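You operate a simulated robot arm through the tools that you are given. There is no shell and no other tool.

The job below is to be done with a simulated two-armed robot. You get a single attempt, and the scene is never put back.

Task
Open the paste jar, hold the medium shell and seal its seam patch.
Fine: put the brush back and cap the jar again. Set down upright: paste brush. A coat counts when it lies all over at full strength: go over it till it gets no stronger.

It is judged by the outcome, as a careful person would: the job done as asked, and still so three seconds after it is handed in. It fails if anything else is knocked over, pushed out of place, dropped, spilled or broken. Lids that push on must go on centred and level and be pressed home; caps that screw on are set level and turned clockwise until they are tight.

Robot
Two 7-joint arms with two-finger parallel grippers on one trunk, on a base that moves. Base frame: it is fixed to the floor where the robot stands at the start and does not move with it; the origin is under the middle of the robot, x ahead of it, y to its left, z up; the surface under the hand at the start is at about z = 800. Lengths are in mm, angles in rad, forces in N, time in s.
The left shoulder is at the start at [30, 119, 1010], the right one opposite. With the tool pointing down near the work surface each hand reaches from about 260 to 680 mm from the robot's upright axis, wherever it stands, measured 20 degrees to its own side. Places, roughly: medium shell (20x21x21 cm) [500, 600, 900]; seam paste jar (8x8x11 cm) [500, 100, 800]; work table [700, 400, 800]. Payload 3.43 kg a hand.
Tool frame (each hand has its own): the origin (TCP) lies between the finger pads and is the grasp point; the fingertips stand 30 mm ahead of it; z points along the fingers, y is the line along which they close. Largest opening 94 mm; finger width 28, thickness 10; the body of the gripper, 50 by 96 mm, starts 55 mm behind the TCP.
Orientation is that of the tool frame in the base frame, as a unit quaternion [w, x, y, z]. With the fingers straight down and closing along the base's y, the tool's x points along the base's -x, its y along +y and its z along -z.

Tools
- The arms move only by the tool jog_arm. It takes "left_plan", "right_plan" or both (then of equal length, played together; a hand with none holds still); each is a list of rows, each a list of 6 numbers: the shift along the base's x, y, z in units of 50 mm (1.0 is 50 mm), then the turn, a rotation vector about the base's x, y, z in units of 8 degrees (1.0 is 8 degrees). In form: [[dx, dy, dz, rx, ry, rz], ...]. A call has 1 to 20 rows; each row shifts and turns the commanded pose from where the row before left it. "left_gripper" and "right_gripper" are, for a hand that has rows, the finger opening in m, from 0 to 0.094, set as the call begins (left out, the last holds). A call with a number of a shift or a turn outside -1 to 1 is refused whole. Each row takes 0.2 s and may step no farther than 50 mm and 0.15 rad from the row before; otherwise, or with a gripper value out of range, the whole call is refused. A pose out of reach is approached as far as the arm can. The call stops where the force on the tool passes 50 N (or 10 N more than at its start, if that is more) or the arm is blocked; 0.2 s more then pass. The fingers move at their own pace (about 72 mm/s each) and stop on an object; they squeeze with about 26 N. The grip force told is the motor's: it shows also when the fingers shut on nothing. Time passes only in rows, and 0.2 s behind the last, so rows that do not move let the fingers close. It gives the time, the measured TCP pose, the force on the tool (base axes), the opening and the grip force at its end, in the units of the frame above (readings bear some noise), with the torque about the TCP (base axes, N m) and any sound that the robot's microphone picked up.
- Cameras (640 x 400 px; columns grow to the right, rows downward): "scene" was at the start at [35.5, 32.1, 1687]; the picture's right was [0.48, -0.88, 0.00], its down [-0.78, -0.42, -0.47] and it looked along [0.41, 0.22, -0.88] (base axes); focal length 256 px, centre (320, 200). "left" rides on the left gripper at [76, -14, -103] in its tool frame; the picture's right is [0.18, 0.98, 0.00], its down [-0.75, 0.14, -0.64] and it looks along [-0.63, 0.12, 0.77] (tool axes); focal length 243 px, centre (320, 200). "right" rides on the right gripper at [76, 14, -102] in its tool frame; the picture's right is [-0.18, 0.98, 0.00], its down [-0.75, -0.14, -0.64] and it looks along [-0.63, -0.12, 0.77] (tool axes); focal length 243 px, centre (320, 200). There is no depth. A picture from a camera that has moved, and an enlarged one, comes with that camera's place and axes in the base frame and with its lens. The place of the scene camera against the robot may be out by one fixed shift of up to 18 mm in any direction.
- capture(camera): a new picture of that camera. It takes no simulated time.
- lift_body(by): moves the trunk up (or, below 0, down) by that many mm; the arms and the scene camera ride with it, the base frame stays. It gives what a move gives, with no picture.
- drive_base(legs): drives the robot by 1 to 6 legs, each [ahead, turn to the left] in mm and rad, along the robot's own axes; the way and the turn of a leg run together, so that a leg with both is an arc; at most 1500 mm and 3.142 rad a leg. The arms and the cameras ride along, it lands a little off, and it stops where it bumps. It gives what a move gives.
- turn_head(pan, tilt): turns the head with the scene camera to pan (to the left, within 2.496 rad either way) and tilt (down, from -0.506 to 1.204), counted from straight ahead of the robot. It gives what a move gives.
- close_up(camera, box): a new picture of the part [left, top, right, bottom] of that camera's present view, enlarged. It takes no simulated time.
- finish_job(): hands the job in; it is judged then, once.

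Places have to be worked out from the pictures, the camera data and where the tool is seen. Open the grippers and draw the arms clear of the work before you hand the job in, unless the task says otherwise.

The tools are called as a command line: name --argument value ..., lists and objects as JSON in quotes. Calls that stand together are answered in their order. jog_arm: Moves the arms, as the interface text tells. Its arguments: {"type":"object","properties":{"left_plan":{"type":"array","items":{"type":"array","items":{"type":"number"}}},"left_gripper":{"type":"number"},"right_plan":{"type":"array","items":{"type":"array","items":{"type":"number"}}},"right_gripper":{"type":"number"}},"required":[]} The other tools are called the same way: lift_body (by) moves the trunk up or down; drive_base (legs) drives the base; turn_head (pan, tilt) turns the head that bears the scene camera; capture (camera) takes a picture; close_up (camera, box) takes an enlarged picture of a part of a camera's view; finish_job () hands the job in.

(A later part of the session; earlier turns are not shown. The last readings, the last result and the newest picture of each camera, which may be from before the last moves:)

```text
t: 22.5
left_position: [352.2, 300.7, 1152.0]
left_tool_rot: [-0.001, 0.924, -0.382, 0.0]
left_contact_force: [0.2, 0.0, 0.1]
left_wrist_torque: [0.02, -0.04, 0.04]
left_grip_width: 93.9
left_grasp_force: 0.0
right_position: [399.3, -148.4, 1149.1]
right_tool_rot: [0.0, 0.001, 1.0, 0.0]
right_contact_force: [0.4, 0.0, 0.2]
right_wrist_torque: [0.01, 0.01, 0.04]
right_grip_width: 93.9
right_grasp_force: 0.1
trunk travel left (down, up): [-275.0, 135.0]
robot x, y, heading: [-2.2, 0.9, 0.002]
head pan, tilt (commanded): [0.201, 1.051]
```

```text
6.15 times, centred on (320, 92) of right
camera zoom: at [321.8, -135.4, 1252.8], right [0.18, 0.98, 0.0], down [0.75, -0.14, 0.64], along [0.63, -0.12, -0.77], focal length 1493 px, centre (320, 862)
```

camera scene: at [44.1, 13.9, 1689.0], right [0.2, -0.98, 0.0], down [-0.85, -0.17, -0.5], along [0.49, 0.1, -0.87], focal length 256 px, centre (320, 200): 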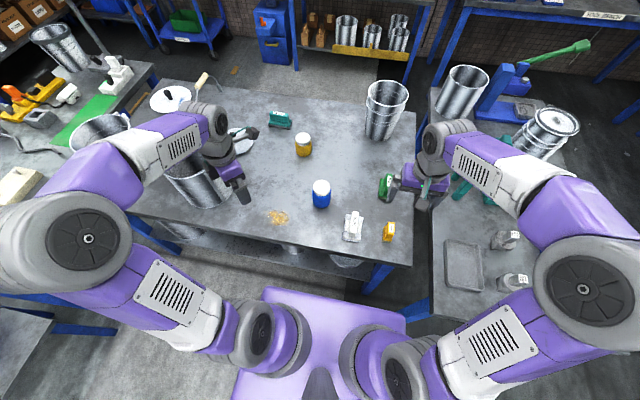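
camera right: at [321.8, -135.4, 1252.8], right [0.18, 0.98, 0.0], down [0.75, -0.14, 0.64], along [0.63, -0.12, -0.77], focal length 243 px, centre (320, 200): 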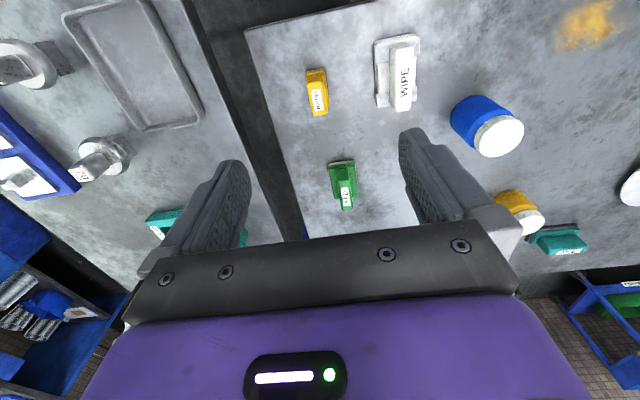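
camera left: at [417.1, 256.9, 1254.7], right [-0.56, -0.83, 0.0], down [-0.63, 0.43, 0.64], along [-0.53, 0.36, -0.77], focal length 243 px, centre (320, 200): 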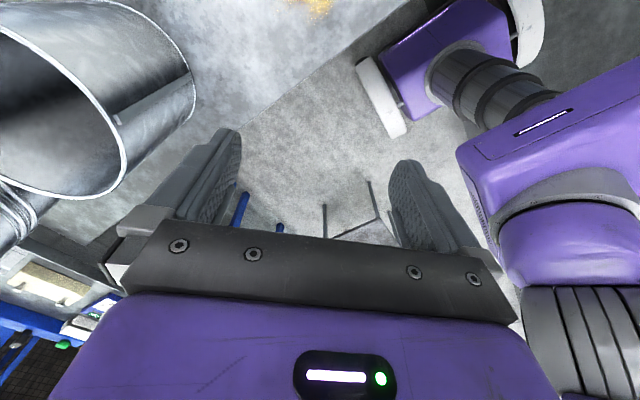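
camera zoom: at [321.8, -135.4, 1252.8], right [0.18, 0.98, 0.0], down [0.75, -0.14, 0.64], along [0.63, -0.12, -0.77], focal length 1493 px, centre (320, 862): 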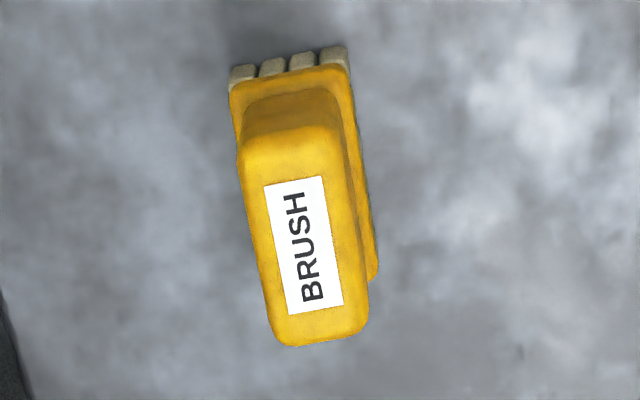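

Triangulating both views: cap top centre (536.4, 109.9, 904.5), brush handle top centre (438.4, -161, 871), handle 23.5 mm wide along y, brush aligned with x. Now I pitch the left hand 70° (camera on top) toward the jar, stopping well short of it.

jog_arm --left_plan '[[0.218, -0.231, -0.56, -0.687, -0.687, 0], [0.218, -0.231, -0.56, -0.687, -0.687, 0], [0.218, -0.231, -0.56, -0.687, -0.687, 0], [0.218, -0.231, -0.56, -0.687, -0.687, 0], [0.218, -0.231, -0.56, -0.687, -0.687, 0], [0.218, -0.231, -0.56, -0.687, -0.687, 0], [0.218, -0.231, -0.56, -0.687, -0.687, 0], [0.218, -0.231, -0.56, -0.687, -0.687, 0], [0.218, -0.231, -0.56, -0.687, -0.687, 0]]'

capture --camera "left"

capture --camera "scene"

```text
t: 24.5
left_position: [451.4, 195.1, 899.7]
left_tool_rot: [0.219, 0.756, -0.313, 0.531]
left_contact_force: [-0.2, 0.1, -0.3]
left_wrist_torque: [0.01, 0.0, 0.02]
left_grip_width: 94.1
left_grasp_force: 0.2
right_position: [399.6, -147.1, 1150.0]
right_tool_rot: [0.0, 0.0, 1.0, 0.0]
right_contact_force: [0.2, 0.2, 0.3]
right_wrist_torque: [0.0, 0.03, 0.0]
right_grip_width: 94.0
right_grasp_force: 0.0
trunk travel left (down, up): [-275.0, 135.0]
robot x, y, heading: [-3.5, -3.0, 0.003]
head pan, tilt (commanded): [0.201, 1.051]
```

```text
taken
camera left: at [412.6, 255.1, 1006.3], right [-0.65, -0.74, 0.17], down [-0.71, 0.51, -0.49], along [0.28, -0.44, -0.85], focal length 243 px, centre (320, 200)
```

left: 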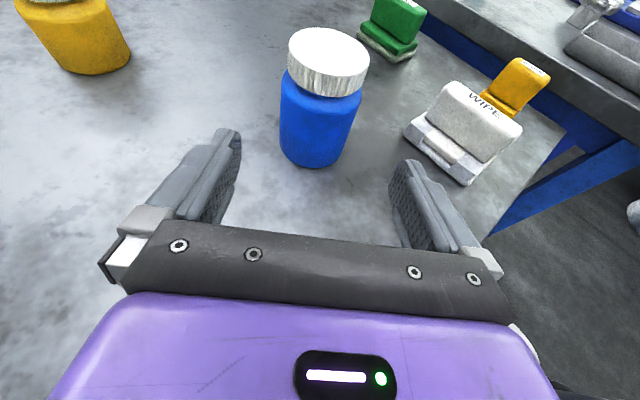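

```text
taken
camera scene: at [44.8, 15.3, 1689.0], right [0.2, -0.98, 0.0], down [-0.85, -0.17, -0.5], along [0.49, 0.1, -0.87], focal length 256 px, centre (320, 200)
```

scene: 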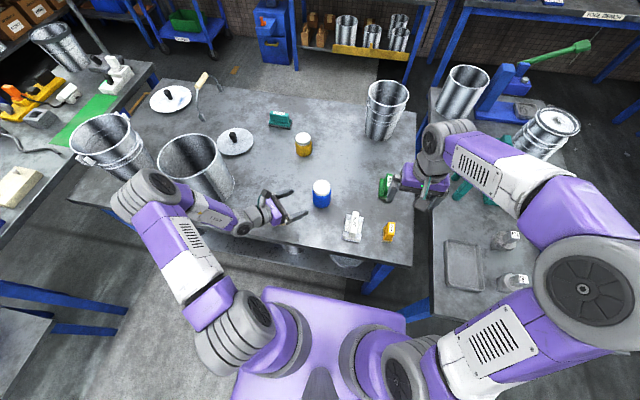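

The jar lines up with the left hand's plane of symmetry within ~1 mm. I lower the left hand to z≈842 and advance part of the way with open fingers.

jog_arm --left_plan '[[0, 0, -0.38, 0, 0, 0], [0, 0, -0.38, 0, 0, 0], [0, 0, -0.39, 0, 0, 0], [0.2, -0.2, 0, 0, 0, 0], [0.2, -0.2, 0, 0, 0, 0], [0.2, -0.2, 0, 0, 0, 0], [0.2, -0.2, 0, 0, 0, 0]]' --left_gripper 0.094

capture --camera "left"

capture --camera "scene"

```text
t: 26.1
left_position: [490.1, 156.7, 843.4]
left_tool_rot: [0.22, 0.756, -0.314, 0.53]
left_contact_force: [-0.5, -0.2, 0.2]
left_wrist_torque: [0.0, -0.01, -0.02]
left_grip_width: 94.0
left_grasp_force: 0.0
right_position: [399.3, -149.1, 1150.5]
right_tool_rot: [0.001, 0.0, 1.0, 0.0]
right_contact_force: [0.4, 0.5, -0.2]
right_wrist_torque: [0.0, 0.01, 0.01]
right_grip_width: 94.0
right_grasp_force: 0.1
trunk travel left (down, up): [-275.0, 135.0]
robot x, y, heading: [-0.6, -1.6, 0.002]
head pan, tilt (commanded): [0.201, 1.051]
```

```text
taken
camera left: at [451.3, 215.9, 949.5], right [-0.65, -0.74, 0.17], down [-0.71, 0.51, -0.49], along [0.27, -0.44, -0.86], focal length 243 px, centre (320, 200)
```

left: 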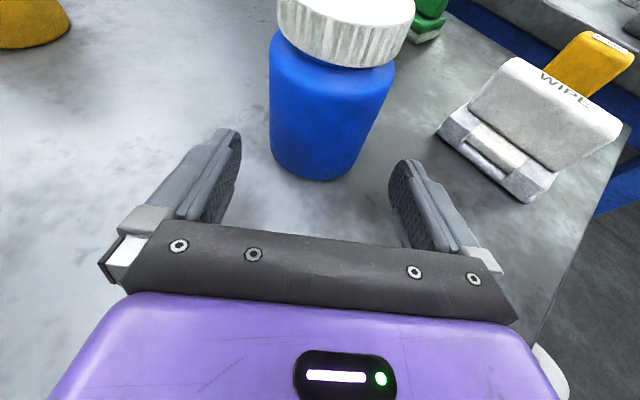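

```text
taken
camera scene: at [44.2, 14.4, 1689.0], right [0.2, -0.98, 0.0], down [-0.85, -0.17, -0.5], along [0.49, 0.1, -0.87], focal length 256 px, centre (320, 200)
```

scene: 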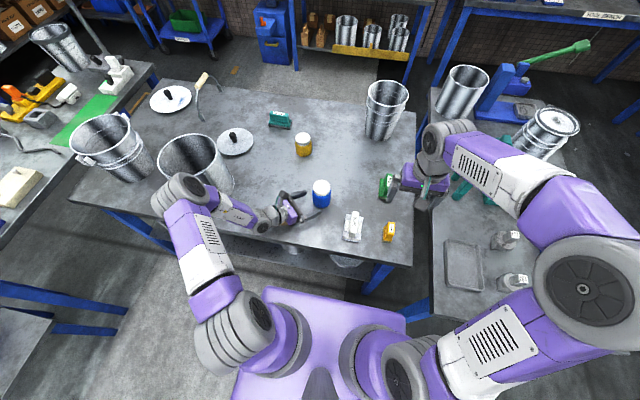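

Clearances look fine (elbow well above and away from the shell). I advance the last 38 mm so the fingers straddle the jar body.

jog_arm --left_plan '[[0.19, -0.19, 0, 0, 0, 0], [0.19, -0.19, 0, 0, 0, 0], [0.19, -0.19, 0, 0, 0, 0], [0.18, -0.19, 0, 0, 0, 0]]'

capture --camera "left"

close_up --camera "scene" --box '[260, 160, 380, 240]'

```text
t: 27.1
left_position: [528.5, 117.9, 843.7]
left_tool_rot: [0.219, 0.757, -0.314, 0.53]
left_contact_force: [0.9, -0.3, -0.9]
left_wrist_torque: [0.03, -0.02, -0.01]
left_grip_width: 94.0
left_grasp_force: 0.1
right_position: [399.3, -148.4, 1150.3]
right_tool_rot: [0.0, 0.0, 1.0, 0.0]
right_contact_force: [0.7, 0.2, 0.3]
right_wrist_torque: [0.02, 0.0, 0.02]
right_grip_width: 93.7
right_grasp_force: 0.0
trunk travel left (down, up): [-275.0, 135.0]
robot x, y, heading: [3.1, -1.9, -0.003]
head pan, tilt (commanded): [0.201, 1.051]
```

```text
taken
camera left: at [489.1, 178.4, 950.0], right [-0.65, -0.74, 0.17], down [-0.71, 0.51, -0.49], along [0.27, -0.44, -0.86], focal length 243 px, centre (320, 200)
```

left: 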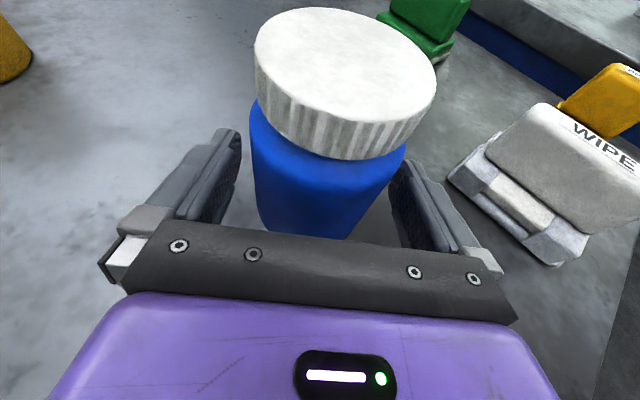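

```text
5.00 times, centred on (320, 200) of scene
camera zoom: at [44.2, 14.4, 1689.0], right [0.2, -0.98, 0.0], down [-0.85, -0.17, -0.5], along [0.49, 0.1, -0.87], focal length 1280 px, centre (320, 200)
```

zoom: 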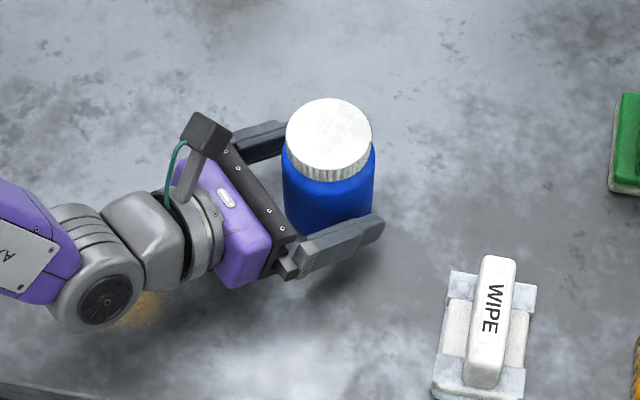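

Fingers straddle the jar body symmetrically. I close the left gripper on the jar body.

jog_arm --left_plan '[[0, 0, 0, 0, 0, 0], [0, 0, 0, 0, 0, 0], [0, 0, 0, 0, 0, 0]]' --left_gripper 0.06

capture --camera "left"

```text
t: 27.9
left_position: [528.7, 118.7, 843.6]
left_tool_rot: [0.22, 0.756, -0.314, 0.53]
left_contact_force: [0.9, 0.6, 0.0]
left_wrist_torque: [-0.03, 0.0, 0.05]
left_grip_width: 72.5
left_grasp_force: 25.8
right_position: [397.4, -148.4, 1149.2]
right_tool_rot: [0.0, 0.0, 1.0, 0.0]
right_contact_force: [0.6, -1.0, 0.4]
right_wrist_torque: [0.01, 0.01, 0.02]
right_grip_width: 93.9
right_grasp_force: 0.0
trunk travel left (down, up): [-275.0, 135.0]
robot x, y, heading: [1.8, -0.4, -0.002]
head pan, tilt (commanded): [0.201, 1.051]
```

```text
taken
camera left: at [489.0, 178.7, 950.0], right [-0.65, -0.74, 0.17], down [-0.71, 0.51, -0.49], along [0.27, -0.44, -0.86], focal length 243 px, centre (320, 200)
```

left: 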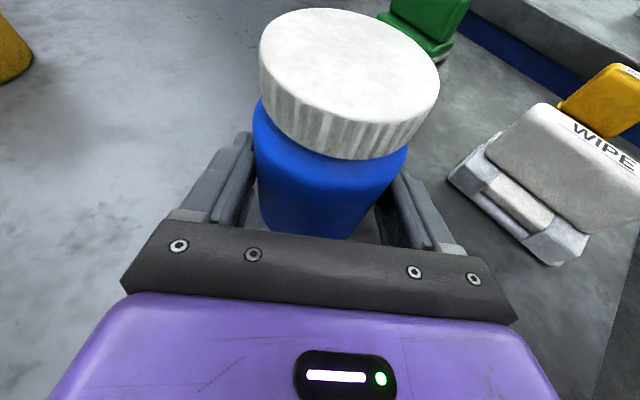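

The jar is held (72.5 mm wide, 26 N), with its axis at about (537, 110). I bring the right hand above the cap, yawed -80° so it has plenty of counter-clockwise travel.

jog_arm --right_plan '[[0.277, 0.517, -0.24, 0, 0, -1], [0.277, 0.517, -0.24, 0, 0, -1], [0.277, 0.517, -0.24, 0, 0, -1], [0.277, 0.517, -0.24, 0, 0, -1], [0.277, 0.517, -0.24, 0, 0, -1], [0.277, 0.517, -0.24, 0, 0, -1], [0.277, 0.517, -0.24, 0, 0, -1], [0.277, 0.517, -0.24, 0, 0, -1], [0.277, 0.517, -0.24, 0, 0, -1], [0.277, 0.517, -0.24, 0, 0, -1]]' --right_gripper 0.094

capture --camera "right"

capture --camera "left"

capture --camera "scene"

```text
t: 30.1
left_position: [528.0, 119.7, 842.8]
left_tool_rot: [0.22, 0.756, -0.314, 0.53]
left_contact_force: [1.0, 0.4, 1.7]
left_wrist_torque: [0.1, 0.04, 0.05]
left_grip_width: 72.0
left_grasp_force: 26.2
right_position: [538.5, 112.3, 1029.0]
right_tool_rot: [0.001, 0.644, 0.765, 0.0]
right_contact_force: [-0.8, 0.9, 0.6]
right_wrist_torque: [0.01, -0.02, -0.01]
right_grip_width: 93.9
right_grasp_force: 0.0
trunk travel left (down, up): [-275.0, 135.0]
robot x, y, heading: [-4.8, 1.5, 0.003]
head pan, tilt (commanded): [0.201, 1.051]
```

```text
taken
camera right: at [539.0, 189.3, 1131.8], right [1.0, -0.01, 0.0], down [-0.01, -0.77, 0.64], along [-0.01, -0.64, -0.77], focal length 243 px, centre (320, 200)
```

right: 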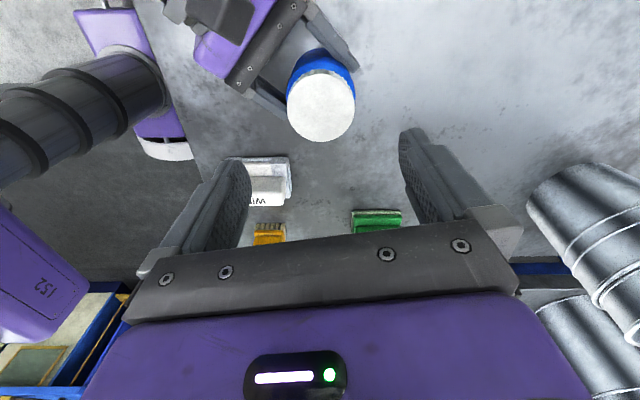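

```text
taken
camera left: at [489.1, 178.9, 950.0], right [-0.65, -0.74, 0.17], down [-0.71, 0.51, -0.49], along [0.27, -0.44, -0.85], focal length 243 px, centre (320, 200)
```

left: 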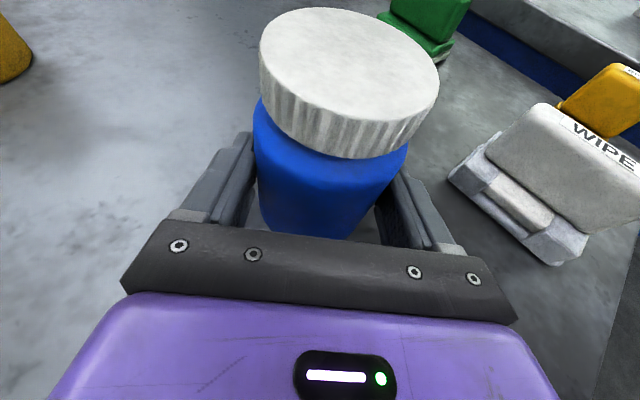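

```text
taken
camera scene: at [44.0, 15.2, 1689.0], right [0.2, -0.98, 0.0], down [-0.85, -0.17, -0.5], along [0.49, 0.1, -0.87], focal length 256 px, centre (320, 200)
```

scene: 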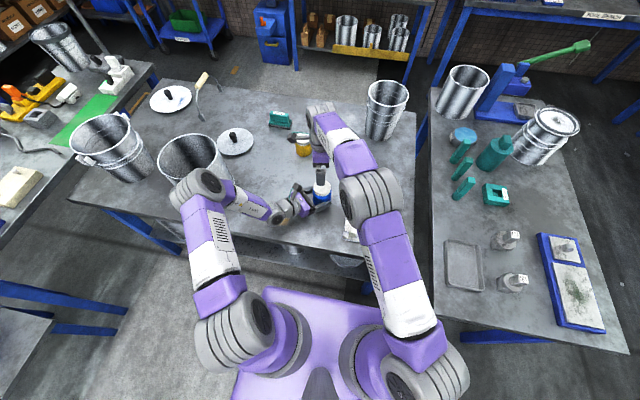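

I enlarge the cap in the right-hand view to refine its centre before descending.

close_up --camera "right" --box '[270, 40, 370, 150]'

close_up --camera "left" --box '[240, 0, 460, 180]'

```text
3.64 times, centred on (320, 95) of right
camera zoom: at [539.0, 189.3, 1131.8], right [1.0, -0.01, 0.0], down [-0.01, -0.77, 0.64], along [-0.01, -0.64, -0.77], focal length 882 px, centre (320, 582)
```

zoom: 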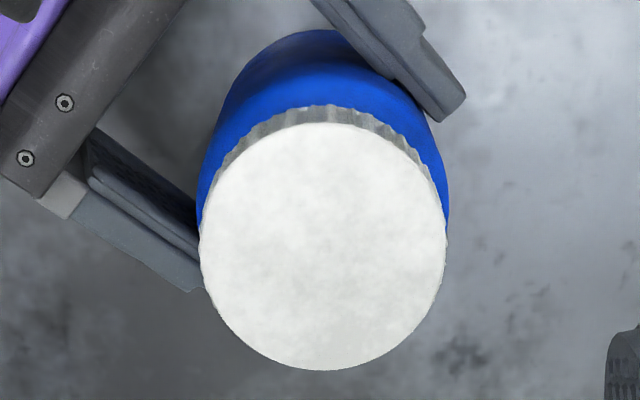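

```text
2.22 times, centred on (350, 90) of left
camera zoom: at [489.1, 178.9, 950.0], right [-0.65, -0.74, 0.17], down [-0.71, 0.51, -0.49], along [0.27, -0.44, -0.85], focal length 539 px, centre (253, 444)
```

zoom: 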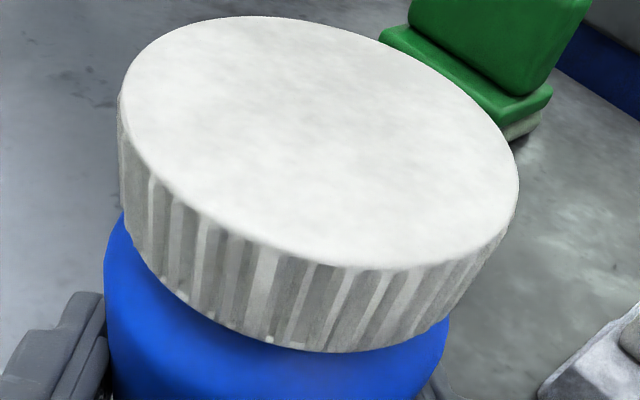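

The cap centre is at about (539, 111), within 1 mm of the right TCP. I lower the open right gripper so the fingertips are at about z=890 around the cap.

jog_arm --right_plan '[[0.01, -0.02, -0.5, 0, 0, 0], [0, 0, -0.5, 0, 0, 0], [0, 0, -0.5, 0, 0, 0], [0, 0, -0.4, 0, 0, 0], [0, 0, -0.18, 0, 0, 0], [0, 0, -0.1, 0, 0, 0]]'

capture --camera "left"

capture --camera "right"

```text
t: 31.5
left_position: [528.1, 120.9, 842.9]
left_tool_rot: [0.219, 0.757, -0.314, 0.53]
left_contact_force: [-0.5, 0.4, 1.5]
left_wrist_torque: [0.01, -0.02, 0.01]
left_grip_width: 71.9
left_grasp_force: 26.2
right_position: [539.4, 109.0, 920.0]
right_tool_rot: [0.001, 0.643, 0.766, 0.0]
right_contact_force: [-0.3, 0.1, 0.1]
right_wrist_torque: [-0.04, -0.01, 0.02]
right_grip_width: 93.8
right_grasp_force: 0.2
trunk travel left (down, up): [-275.0, 135.0]
robot x, y, heading: [1.7, -0.7, -0.001]
head pan, tilt (commanded): [0.201, 1.051]
```

```text
taken
camera left: at [488.8, 178.8, 950.0], right [-0.65, -0.74, 0.17], down [-0.71, 0.51, -0.49], along [0.27, -0.44, -0.86], focal length 243 px, centre (320, 200)
```

left: 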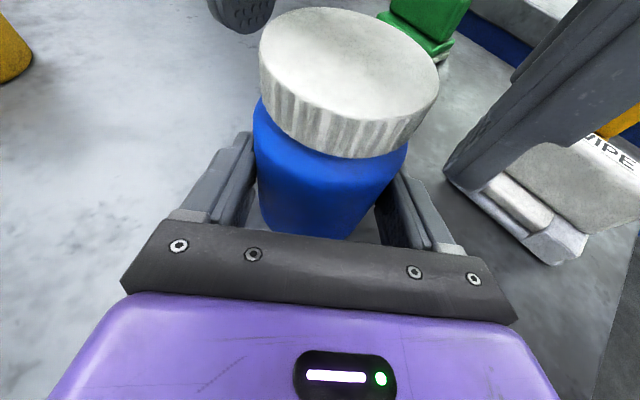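

```text
taken
camera right: at [539.7, 186.5, 1023.9], right [1.0, -0.01, 0.0], down [-0.01, -0.77, 0.64], along [-0.01, -0.64, -0.77], focal length 243 px, centre (320, 200)
```

right: 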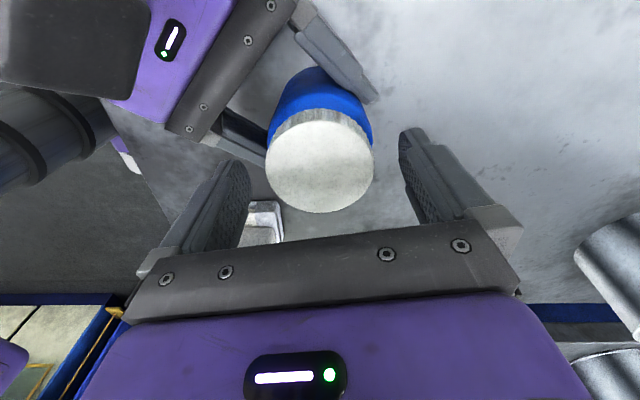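

I enlarge the cap once more to check how it is centred between the right fingers.

close_up --camera "right" --box '[240, 100, 400, 230]'

```text
3.08 times, centred on (320, 165) of right
camera zoom: at [539.7, 186.5, 1023.9], right [1.0, -0.01, 0.0], down [-0.01, -0.77, 0.64], along [-0.01, -0.64, -0.77], focal length 746 px, centre (320, 308)
```

zoom: 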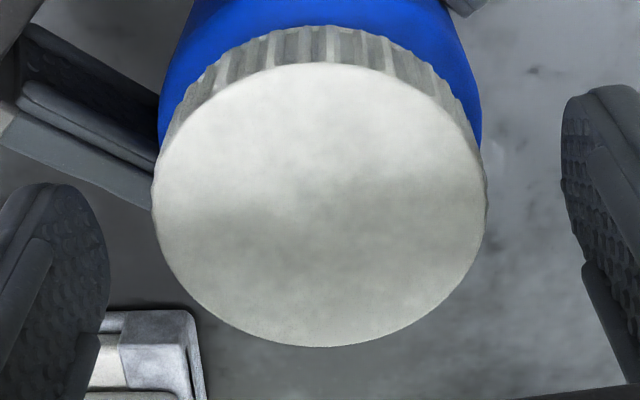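

The cap is centred within 2 mm; I shift 1.5 mm and close the right gripper on the cap.

jog_arm --right_plan '[[0, -0.03, 0, 0, 0, 0], [0, 0, 0, 0, 0, 0], [0, 0, 0, 0, 0, 0], [0, 0, 0, 0, 0, 0]]' --right_gripper 0.05

capture --camera "right"

```text
t: 32.5
left_position: [527.8, 118.7, 843.4]
left_tool_rot: [0.219, 0.757, -0.313, 0.53]
left_contact_force: [2.6, -0.3, -0.4]
left_wrist_torque: [0.04, -0.05, 0.03]
left_grip_width: 71.7
left_grasp_force: 25.3
right_position: [540.7, 108.5, 921.1]
right_tool_rot: [-0.001, 0.642, 0.767, 0.001]
right_contact_force: [-3.2, 1.0, -0.2]
right_wrist_torque: [0.04, 0.08, 0.03]
right_grip_width: 63.8
right_grasp_force: 26.2
trunk travel left (down, up): [-275.0, 135.0]
robot x, y, heading: [-2.1, -3.5, -0.003]
head pan, tilt (commanded): [0.201, 1.051]
```

```text
taken
camera right: at [540.4, 184.9, 1024.0], right [1.0, -0.01, 0.0], down [-0.01, -0.77, 0.64], along [-0.01, -0.64, -0.77], focal length 243 px, centre (320, 200)
```

right: 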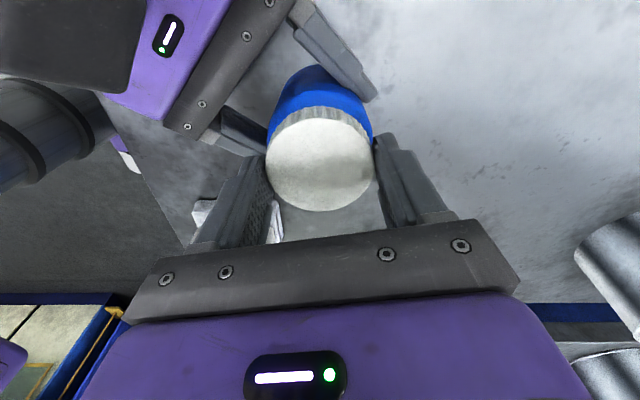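

The cap is gripped at 63.8 mm. I turn it counter-clockwise 24° as a first test.

jog_arm --right_plan '[[0, 0, 0, 0, 0, 0.8], [0, 0, 0, 0, 0, 0.8], [0, 0, 0, 0, 0, 0.8]]'

capture --camera "left"

```text
t: 33.3
left_position: [528.3, 118.9, 843.7]
left_tool_rot: [0.219, 0.757, -0.314, 0.53]
left_contact_force: [0.9, 1.9, 0.7]
left_wrist_torque: [-0.19, 0.01, 0.02]
left_grip_width: 71.4
left_grasp_force: 26.3
right_position: [539.9, 108.3, 921.3]
right_tool_rot: [0.0, 0.505, 0.863, -0.001]
right_contact_force: [-1.6, -1.6, 1.2]
right_wrist_torque: [-0.09, 0.13, -0.06]
right_grip_width: 63.9
right_grasp_force: 25.7
trunk travel left (down, up): [-275.0, 135.0]
robot x, y, heading: [1.7, 1.8, -0.002]
head pan, tilt (commanded): [0.201, 1.051]
```

```text
taken
camera left: at [488.8, 178.6, 950.1], right [-0.65, -0.74, 0.17], down [-0.71, 0.51, -0.49], along [0.27, -0.44, -0.86], focal length 243 px, centre (320, 200)
```

left: 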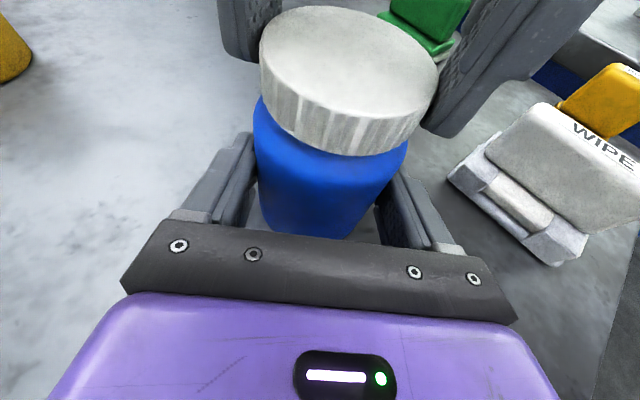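

The cap turns with little torque. I continue counter-clockwise by about 61°, watching the vertical force.

jog_arm --right_plan '[[0, 0, 0, 0, 0, 0.95], [0, 0, 0, 0, 0, 0.95], [0, 0, 0, 0, 0, 0.95], [0, 0, 0, 0, 0, 0.95], [0, 0, 0, 0, 0, 0.95], [0, 0, 0, 0, 0, 0.95], [0, 0, 0, 0, 0, 0.95], [0, 0, 0, 0, 0, 0.95]]'

capture --camera "left"

```text
t: 35.1
left_position: [528.3, 119.9, 843.7]
left_tool_rot: [0.221, 0.756, -0.314, 0.53]
left_contact_force: [-7.3, 3.0, 3.7]
left_wrist_torque: [-0.22, -0.41, -0.01]
left_grip_width: 71.3
left_grasp_force: 26.6
right_position: [538.9, 107.3, 921.8]
right_tool_rot: [0.002, -0.002, 1.0, 0.0]
right_contact_force: [9.7, -2.0, 2.9]
right_wrist_torque: [-0.14, -0.32, -0.03]
right_grip_width: 63.6
right_grasp_force: 25.8
trunk travel left (down, up): [-275.0, 135.0]
robot x, y, heading: [0.0, -1.4, 0.005]
head pan, tilt (commanded): [0.201, 1.051]
```

```text
taken
camera left: at [488.5, 178.6, 950.0], right [-0.65, -0.74, 0.17], down [-0.71, 0.51, -0.49], along [0.27, -0.44, -0.86], focal length 243 px, centre (320, 200)
```

left: 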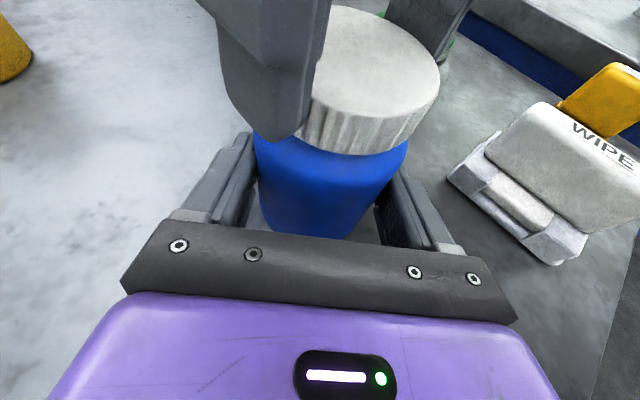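

A sideways force of ~10 N shows that the cap axis is ~1.5 mm further +x; I shift there and lift a touch while turning on.

jog_arm --right_plan '[[0.03, 0, 0.01, 0, 0, 0], [0, 0, 0.01, 0, 0, 0.95], [0, 0, 0, 0, 0, 0.95], [0, 0, 0, 0, 0, 0.95], [0, 0, 0.01, 0, 0, 0.95], [0, 0, 0, 0, 0, 0.95], [0, 0, 0, 0, 0, 0.95], [0, 0, 0.01, 0, 0, 0.95], [0, 0, 0, 0, 0, 0.95]]'

capture --camera "left"

```text
t: 37.1
left_position: [527.5, 119.5, 843.6]
left_tool_rot: [0.219, 0.757, -0.314, 0.53]
left_contact_force: [-5.5, 6.8, 2.1]
left_wrist_torque: [-0.17, -0.02, 0.08]
left_grip_width: 71.3
left_grasp_force: 26.1
right_position: [539.5, 106.5, 922.3]
right_tool_rot: [0.0, -0.508, 0.861, 0.0]
right_contact_force: [3.1, -7.9, -0.8]
right_wrist_torque: [-0.27, -0.17, -0.04]
right_grip_width: 63.4
right_grasp_force: 26.2
trunk travel left (down, up): [-275.0, 135.0]
robot x, y, heading: [-0.4, 2.2, 0.003]
head pan, tilt (commanded): [0.201, 1.051]
```

```text
taken
camera left: at [488.8, 179.0, 950.0], right [-0.65, -0.74, 0.17], down [-0.71, 0.51, -0.49], along [0.27, -0.44, -0.86], focal length 243 px, centre (320, 200)
```

left: 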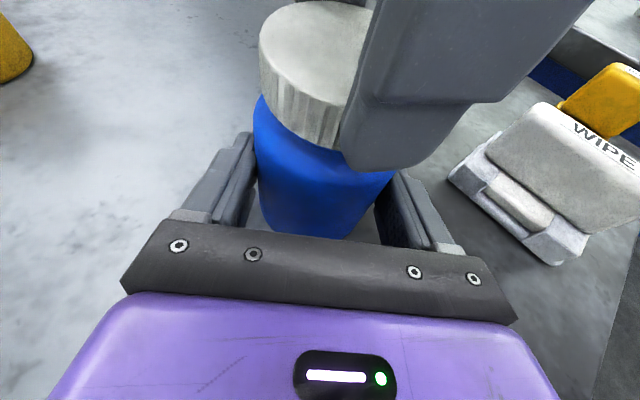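

The cap has risen visibly after ~141°. I open slightly, lift clear, turn the right hand back, and lower for a second grip.

jog_arm --right_plan '[[0, 0, 0, 0, 0, 0], [0, 0, 0, 0, 0, 0], [0, 0, 0.3, 0, 0, 0], [0, 0, 0.3, 0, 0, 0]]' --right_gripper 0.076

jog_arm --right_plan '[[0, -0.02, 0, 0, 0, -0.95], [0, 0, 0, 0, 0, -0.95], [0, 0, 0, 0, 0, -0.95], [0, 0, 0, 0, 0, -0.95], [0, 0, 0, 0, 0, -0.95], [0, 0, 0, 0, 0, -0.95], [0, 0, 0, 0, 0, -0.95], [0, 0, 0, 0, 0, -0.95], [0, 0, 0, 0, 0, -0.95], [0, 0, 0, 0, 0, -0.95], [0, 0, 0, 0, 0, -0.95], [0, 0, 0, 0, 0, -0.95], [0, 0, 0, 0, 0, -0.95], [0, 0, 0, 0, 0, -0.95], [0, 0, 0, 0, 0, -0.95], [0, 0, 0, 0, 0, -0.95], [0, 0, 0, 0, 0, -0.95], [0, 0, 0, 0, 0, -0.95], [0, 0, 0, 0, 0, -0.9]]'

capture --camera "right"

capture --camera "left"

```text
t: 38.1
left_position: [527.9, 119.2, 843.5]
left_tool_rot: [0.219, 0.757, -0.314, 0.53]
left_contact_force: [-0.9, -0.9, -0.2]
left_wrist_torque: [0.05, 0.04, 0.03]
left_grip_width: 71.4
left_grasp_force: 25.5
right_position: [538.7, 108.9, 951.3]
right_tool_rot: [0.001, -0.506, 0.863, 0.001]
right_contact_force: [0.2, 0.3, 0.6]
right_wrist_torque: [-0.01, -0.01, -0.05]
right_grip_width: 75.9
right_grasp_force: 0.0
trunk travel left (down, up): [-275.0, 135.0]
robot x, y, heading: [-1.4, 2.3, -0.001]
head pan, tilt (commanded): [0.201, 1.051]
```

```text
t: 42.1
left_position: [527.0, 119.6, 842.1]
left_tool_rot: [0.219, 0.757, -0.313, 0.531]
left_contact_force: [-0.5, 0.4, -0.5]
left_wrist_torque: [-0.03, -0.04, -0.01]
left_grip_width: 71.4
left_grasp_force: 25.6
right_position: [540.9, 106.6, 951.3]
right_tool_rot: [0.001, 0.665, 0.747, 0.0]
right_contact_force: [0.6, 0.3, -0.3]
right_wrist_torque: [-0.02, -0.02, 0.0]
right_grip_width: 75.8
right_grasp_force: 0.1
trunk travel left (down, up): [-275.0, 135.0]
robot x, y, heading: [-0.3, -0.8, -0.0]
head pan, tilt (commanded): [0.201, 1.051]
```

```text
taken
camera right: at [545.3, 183.6, 1055.1], right [1.0, -0.07, 0.0], down [-0.05, -0.76, 0.64], along [-0.04, -0.64, -0.77], focal length 243 px, centre (320, 200)
```

right: 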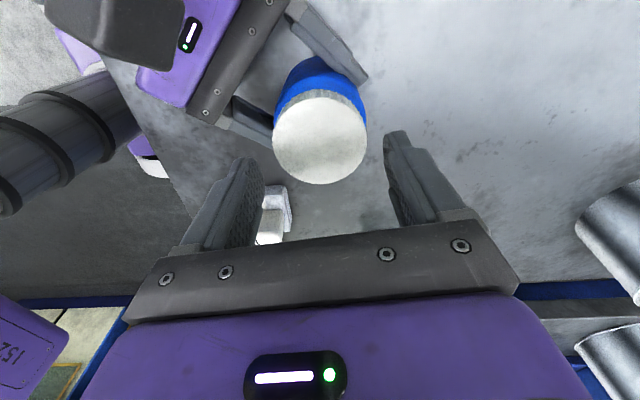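

```text
taken
camera left: at [488.9, 178.7, 950.0], right [-0.65, -0.74, 0.17], down [-0.71, 0.51, -0.49], along [0.27, -0.44, -0.86], focal length 243 px, centre (320, 200)
```

left: 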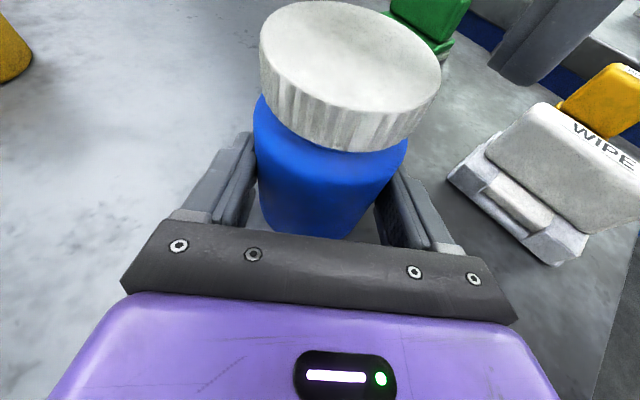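

The cap is centred within 1 mm. I lower again, grip, and turn counter-clockwise another ~144° with a slight rise.

jog_arm --right_plan '[[0, 0.015, -0.3, 0, 0, 0], [0, 0, -0.26, 0, 0, 0]]'

jog_arm --right_plan '[[0, 0, 0, 0, 0, 0], [0, 0, 0, 0, 0, 0], [0, 0, 0, 0, 0, 0]]' --right_gripper 0.05

jog_arm --right_plan '[[0, 0, 0.003, 0, 0, 0.95], [0, 0, 0.003, 0, 0, 0.95], [0, 0, 0.003, 0, 0, 0.95], [0, 0, 0.003, 0, 0, 0.95], [0, 0, 0.003, 0, 0, 0.95], [0, 0, 0.003, 0, 0, 0.95], [0, 0, 0.003, 0, 0, 0.95], [0, 0, 0.003, 0, 0, 0.95], [0, 0, 0.003, 0, 0, 0.95]]'

capture --camera "left"

```text
t: 42.7
left_position: [528.3, 118.5, 843.5]
left_tool_rot: [0.22, 0.757, -0.314, 0.53]
left_contact_force: [-0.2, 1.2, 0.7]
left_wrist_torque: [-0.02, -0.04, -0.01]
left_grip_width: 71.4
left_grasp_force: 25.7
right_position: [541.4, 108.2, 923.8]
right_tool_rot: [0.0, 0.664, 0.748, 0.0]
right_contact_force: [0.1, 0.2, -0.2]
right_wrist_torque: [0.01, 0.02, -0.01]
right_grip_width: 76.2
right_grasp_force: 0.1
trunk travel left (down, up): [-275.0, 135.0]
robot x, y, heading: [-1.5, -1.6, -0.002]
head pan, tilt (commanded): [0.201, 1.051]
```

```text
t: 43.5
left_position: [528.8, 119.2, 842.9]
left_tool_rot: [0.22, 0.756, -0.314, 0.53]
left_contact_force: [3.8, -0.1, 0.2]
left_wrist_torque: [0.03, 0.16, 0.05]
left_grip_width: 71.4
left_grasp_force: 26.3
right_position: [540.4, 107.5, 923.0]
right_tool_rot: [0.001, 0.664, 0.748, 0.0]
right_contact_force: [-4.7, -0.2, -0.4]
right_wrist_torque: [0.03, 0.16, -0.03]
right_grip_width: 62.6
right_grasp_force: 26.0
trunk travel left (down, up): [-275.0, 135.0]
robot x, y, heading: [-0.2, 2.5, -0.004]
head pan, tilt (commanded): [0.201, 1.051]
```

```text
t: 45.5
left_position: [528.5, 118.9, 843.0]
left_tool_rot: [0.219, 0.757, -0.314, 0.53]
left_contact_force: [6.8, -0.5, 1.4]
left_wrist_torque: [0.06, 0.23, 0.08]
left_grip_width: 71.0
left_grasp_force: 25.6
right_position: [539.0, 107.4, 925.1]
right_tool_rot: [0.0, 0.127, 0.992, 0.0]
right_contact_force: [-6.3, -0.3, -3.0]
right_wrist_torque: [-0.05, 0.29, -0.01]
right_grip_width: 62.1
right_grasp_force: 26.0
trunk travel left (down, up): [-275.0, 135.0]
robot x, y, heading: [-1.8, -1.2, 0.001]
head pan, tilt (commanded): [0.201, 1.051]
```

```text
taken
camera left: at [489.0, 178.4, 950.1], right [-0.65, -0.74, 0.17], down [-0.71, 0.51, -0.49], along [0.27, -0.44, -0.85], focal length 243 px, centre (320, 200)
```

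left: 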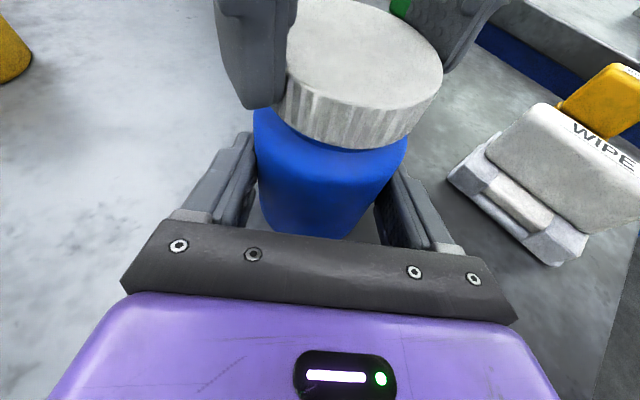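

Rotation goes on (now ~209° in total). I correct 1 mm in x and keep turning.

jog_arm --right_plan '[[-0.02, 0, 0, 0, 0, 0.9], [0, 0, 0, 0, 0, 0.95], [0, 0, 0, 0, 0, 0.95], [0, 0, 0.002, 0, 0, 0.95], [0, 0, 0.002, 0, 0, 0.95], [0, 0, 0.002, 0, 0, 0.95], [0, 0, 0.002, 0, 0, 0.95], [0, 0, 0.002, 0, 0, 0.95], [0, 0, 0.002, 0, 0, 0.95]]'

capture --camera "left"

```text
t: 47.5
left_position: [528.7, 119.5, 843.1]
left_tool_rot: [0.22, 0.756, -0.314, 0.53]
left_contact_force: [-0.3, 3.0, 4.2]
left_wrist_torque: [-0.16, -0.3, 0.14]
left_grip_width: 70.9
left_grasp_force: 26.4
right_position: [538.5, 108.5, 927.5]
right_tool_rot: [0.001, -0.449, 0.894, 0.0]
right_contact_force: [1.9, -1.2, 0.8]
right_wrist_torque: [-0.06, -0.05, -0.02]
right_grip_width: 61.7
right_grasp_force: 25.8
trunk travel left (down, up): [-275.0, 135.0]
robot x, y, heading: [-0.4, 3.1, 0.004]
head pan, tilt (commanded): [0.201, 1.051]
```

```text
taken
camera left: at [488.9, 179.1, 950.0], right [-0.65, -0.74, 0.17], down [-0.71, 0.51, -0.49], along [0.27, -0.44, -0.86], focal length 243 px, centre (320, 200)
```

left: 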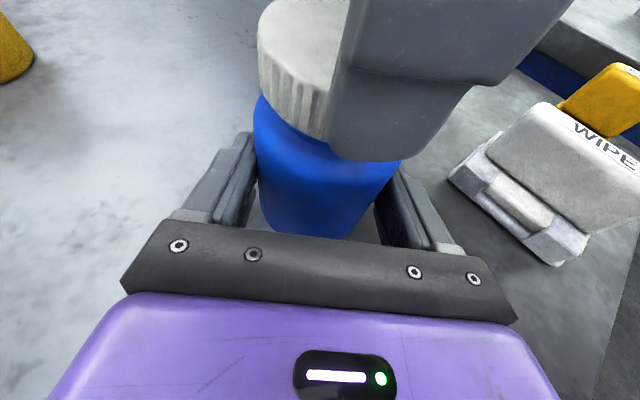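

Total about 277°. I lift 3 mm gently to test whether the cap is already free.

jog_arm --right_plan '[[0, 0, 0.02, 0, 0, 0], [0, 0, 0.02, 0, 0, 0], [0, 0, 0.02, 0, 0, 0]]'

capture --camera "left"

```text
t: 48.3
left_position: [527.6, 117.8, 843.4]
left_tool_rot: [0.22, 0.756, -0.314, 0.53]
left_contact_force: [-0.1, 1.2, 2.4]
left_wrist_torque: [0.03, -0.19, 0.1]
left_grip_width: 70.7
left_grasp_force: 26.1
right_position: [538.9, 107.4, 929.4]
right_tool_rot: [0.0, -0.448, 0.894, 0.0]
right_contact_force: [0.4, 0.6, 0.2]
right_wrist_torque: [0.02, 0.03, 0.02]
right_grip_width: 61.7
right_grasp_force: 26.2
trunk travel left (down, up): [-275.0, 135.0]
robot x, y, heading: [3.7, -2.7, -0.004]
head pan, tilt (commanded): [0.201, 1.051]
```

```text
taken
camera left: at [488.7, 178.6, 950.0], right [-0.65, -0.74, 0.17], down [-0.71, 0.51, -0.49], along [0.27, -0.44, -0.86], focal length 243 px, centre (320, 200)
```

left: 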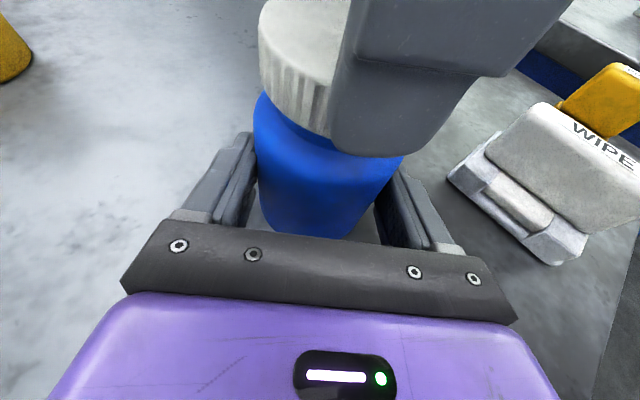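

There is no resisting force, so the cap seems free; I lift it on.

jog_arm --right_plan '[[0, 0, 0.1, 0, 0, 0], [0, 0, 0.1, 0, 0, 0], [0, 0, 0.2, 0, 0, 0], [0, 0, 0.3, 0, 0, 0]]'

capture --camera "left"

```text
t: 49.3
left_position: [527.7, 118.9, 843.5]
left_tool_rot: [0.22, 0.756, -0.314, 0.53]
left_contact_force: [-0.9, 1.3, 2.4]
left_wrist_torque: [0.04, -0.17, 0.05]
left_grip_width: 71.0
left_grasp_force: 26.4
right_position: [537.3, 107.5, 962.9]
right_tool_rot: [0.0, -0.448, 0.894, 0.0]
right_contact_force: [0.8, -0.4, -1.0]
right_wrist_torque: [-0.02, -0.03, 0.03]
right_grip_width: 61.8
right_grasp_force: 26.1
trunk travel left (down, up): [-275.0, 135.0]
robot x, y, heading: [-0.3, 1.3, 0.001]
head pan, tilt (commanded): [0.201, 1.051]
```

```text
taken
camera left: at [488.7, 178.6, 950.0], right [-0.65, -0.74, 0.17], down [-0.71, 0.51, -0.49], along [0.27, -0.44, -0.86], focal length 243 px, centre (320, 200)
```

left: 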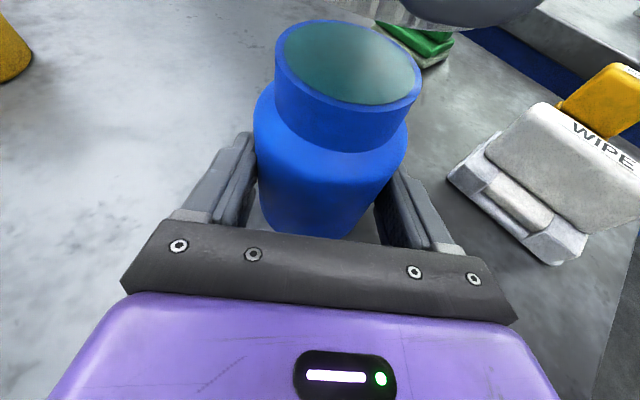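

The jar is open: greenish paste stands near the rim. I carry the cap to a free spot near (600, 15) and lower it close to the table.

jog_arm --right_plan '[[0.31, -0.46, 0.2, 0, 0, 0], [0.31, -0.46, 0, 0, 0, 0], [0.31, -0.46, 0, 0, 0, 0], [0.31, -0.46, 0, 0, 0, 0], [0, 0, -0.6, 0, 0, 0], [0, 0, -0.6, 0, 0, 0], [0, 0, -0.6, 0, 0, 0], [0, 0, -0.6, 0, 0, 0], [0, 0, -0.2, 0, 0, 0]]'

capture --camera "right"

close_up --camera "scene" --box '[280, 130, 400, 220]'

```text
t: 51.3
left_position: [527.1, 119.2, 843.3]
left_tool_rot: [0.219, 0.757, -0.314, 0.53]
left_contact_force: [0.6, -0.3, -0.3]
left_wrist_torque: [-0.07, -0.07, -0.01]
left_grip_width: 71.1
left_grasp_force: 25.8
right_position: [602.6, 15.1, 844.1]
right_tool_rot: [0.0, -0.448, 0.894, 0.0]
right_contact_force: [-0.4, -1.1, -0.3]
right_wrist_torque: [-0.01, 0.02, -0.02]
right_grip_width: 61.6
right_grasp_force: 26.1
trunk travel left (down, up): [-275.0, 135.0]
robot x, y, heading: [-1.7, 2.1, 0.001]
head pan, tilt (commanded): [0.201, 1.051]
```

```text
taken
camera right: at [544.7, -36.9, 947.6], right [-0.68, 0.74, 0.0], down [0.56, 0.52, 0.64], along [0.47, 0.43, -0.77], focal length 243 px, centre (320, 200)
```

right: 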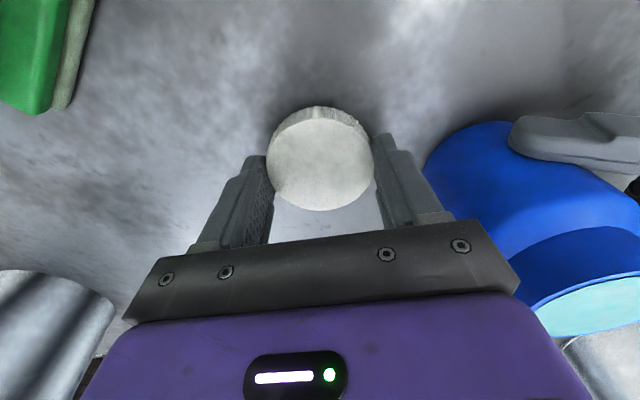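

```text
4.44 times, centred on (340, 175) of scene
camera zoom: at [44.0, 14.5, 1689.0], right [0.2, -0.98, 0.0], down [-0.85, -0.17, -0.5], along [0.49, 0.1, -0.87], focal length 1138 px, centre (231, 311)
```

zoom: 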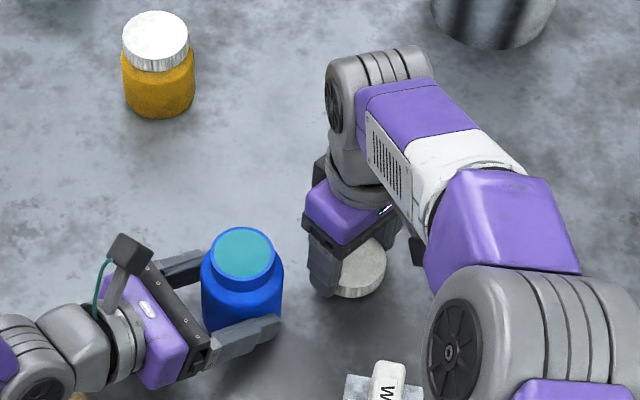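

The cap is held level about 5-8 mm above the table. I lower in small steps to feel contact.

jog_arm --right_plan '[[0, 0, -0.03, 0, 0, 0], [0, 0, -0.03, 0, 0, 0], [0, 0, -0.02, 0, 0, 0]]'

jog_arm --right_plan '[[0, 0, -0.02, 0, 0, 0], [0, 0, -0.02, 0, 0, 0]]'

```text
t: 52.1
left_position: [528.0, 118.1, 843.2]
left_tool_rot: [0.219, 0.757, -0.314, 0.53]
left_contact_force: [1.3, -0.4, -0.9]
left_wrist_torque: [-0.04, -0.1, -0.05]
left_grip_width: 71.1
left_grasp_force: 26.4
right_position: [601.3, 14.6, 840.1]
right_tool_rot: [0.001, -0.447, 0.895, -0.001]
right_contact_force: [0.0, 0.4, 0.2]
right_wrist_torque: [-0.01, 0.0, 0.04]
right_grip_width: 61.9
right_grasp_force: 25.6
trunk travel left (down, up): [-275.0, 135.0]
robot x, y, heading: [2.2, 0.3, -0.0]
head pan, tilt (commanded): [0.201, 1.051]
```

```text
t: 52.7
left_position: [528.9, 119.3, 842.9]
left_tool_rot: [0.22, 0.757, -0.314, 0.53]
left_contact_force: [0.7, -0.4, -1.0]
left_wrist_torque: [-0.04, -0.09, 0.01]
left_grip_width: 71.2
left_grasp_force: 26.5
right_position: [602.0, 15.5, 839.0]
right_tool_rot: [0.0, -0.448, 0.894, 0.0]
right_contact_force: [-0.4, -0.4, -0.2]
right_wrist_torque: [0.0, 0.03, 0.03]
right_grip_width: 61.6
right_grasp_force: 26.3
trunk travel left (down, up): [-275.0, 135.0]
robot x, y, heading: [-1.2, -1.3, 0.003]
head pan, tilt (commanded): [0.201, 1.051]
```

No contact yet at TCP z≈838; I continue in 1 mm steps.

jog_arm --right_plan '[[0, 0, -0.02, 0, 0, 0], [0, 0, -0.02, 0, 0, 0]]'

jog_arm --right_plan '[[0, 0, -0.02, 0, 0, 0], [0, 0, -0.02, 0, 0, 0]]'

```text
t: 53.3
left_position: [527.9, 119.4, 844.2]
left_tool_rot: [0.219, 0.757, -0.313, 0.53]
left_contact_force: [0.1, -0.9, 0.3]
left_wrist_torque: [-0.02, -0.1, -0.04]
left_grip_width: 71.1
left_grasp_force: 25.8
right_position: [601.0, 15.9, 835.8]
right_tool_rot: [0.0, -0.448, 0.894, -0.001]
right_contact_force: [-0.2, -0.9, -0.6]
right_wrist_torque: [-0.01, 0.01, 0.02]
right_grip_width: 61.8
right_grasp_force: 26.0
trunk travel left (down, up): [-275.0, 135.0]
robot x, y, heading: [-1.1, 0.5, -0.004]
head pan, tilt (commanded): [0.201, 1.051]
```

```text
t: 53.9
left_position: [528.6, 118.3, 844.4]
left_tool_rot: [0.219, 0.757, -0.313, 0.531]
left_contact_force: [0.3, -0.6, -1.2]
left_wrist_torque: [-0.02, -0.01, 0.0]
left_grip_width: 71.2
left_grasp_force: 25.7
right_position: [601.4, 16.0, 834.2]
right_tool_rot: [0.001, -0.448, 0.894, 0.0]
right_contact_force: [-0.1, 0.4, 2.0]
right_wrist_torque: [0.04, -0.04, 0.02]
right_grip_width: 62.0
right_grasp_force: 26.4
trunk travel left (down, up): [-275.0, 135.0]
robot x, y, heading: [-1.3, 0.8, -0.001]
head pan, tilt (commanded): [0.201, 1.051]
```

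A +2 N upward reading suggests contact starts at TCP z≈834. One more millimetre to confirm, then I open.

jog_arm --right_plan '[[0, 0, -0.02, 0, 0, 0]]'

```text
t: 54.3
left_position: [527.2, 119.6, 842.4]
left_tool_rot: [0.219, 0.757, -0.313, 0.53]
left_contact_force: [-0.4, 0.5, -0.2]
left_wrist_torque: [0.04, 0.0, 0.02]
left_grip_width: 71.3
left_grasp_force: 25.7
right_position: [601.1, 15.1, 835.3]
right_tool_rot: [0.003, -0.448, 0.894, 0.0]
right_contact_force: [0.3, -0.2, 6.1]
right_wrist_torque: [0.1, 0.12, 0.03]
right_grip_width: 61.6
right_grasp_force: 26.1
trunk travel left (down, up): [-275.0, 135.0]
robot x, y, heading: [-3.5, -2.4, -0.001]
head pan, tilt (commanded): [0.201, 1.051]
```

The cap rests on the table (6 N). I open the right gripper and rise.

jog_arm --right_plan '[[0, 0, 0, 0, 0, 0], [0, 0, 0, 0, 0, 0], [0, 0, 0.2, 0, 0, 0], [0, 0, 0.6, 0, 0, 0], [0, 0, 0.9, 0, 0, 0], [0, 0, 0.9, 0, 0, 0]]' --right_gripper 0.08

capture --camera "right"

close_up --camera "left" --box '[240, 0, 460, 180]'

```text
t: 55.7
left_position: [527.9, 119.3, 843.4]
left_tool_rot: [0.22, 0.757, -0.313, 0.53]
left_contact_force: [0.0, -0.1, -0.1]
left_wrist_torque: [0.05, 0.04, 0.01]
left_grip_width: 71.1
left_grasp_force: 26.1
right_position: [599.4, 14.7, 963.0]
right_tool_rot: [0.0, -0.448, 0.894, 0.0]
right_contact_force: [0.0, -0.4, 0.2]
right_wrist_torque: [0.01, 0.01, -0.01]
right_grip_width: 80.1
right_grasp_force: 0.1
trunk travel left (down, up): [-275.0, 135.0]
robot x, y, heading: [-0.4, 1.9, -0.001]
head pan, tilt (commanded): [0.201, 1.051]
```

```text
taken
camera right: at [541.6, -37.9, 1064.4], right [-0.68, 0.74, 0.0], down [0.56, 0.52, 0.64], along [0.47, 0.44, -0.77], focal length 243 px, centre (320, 200)
```

right: 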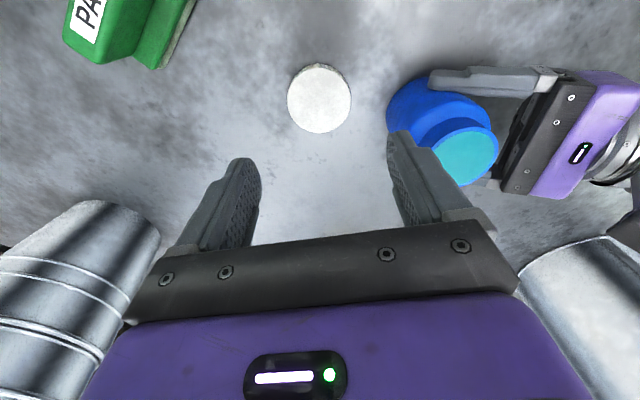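

```text
2.22 times, centred on (350, 90) of left
camera zoom: at [488.5, 178.7, 950.0], right [-0.65, -0.74, 0.17], down [-0.71, 0.51, -0.49], along [0.27, -0.44, -0.86], focal length 539 px, centre (253, 444)
```

zoom: 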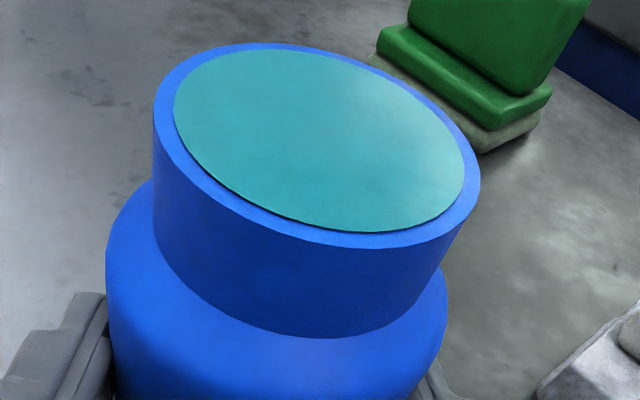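

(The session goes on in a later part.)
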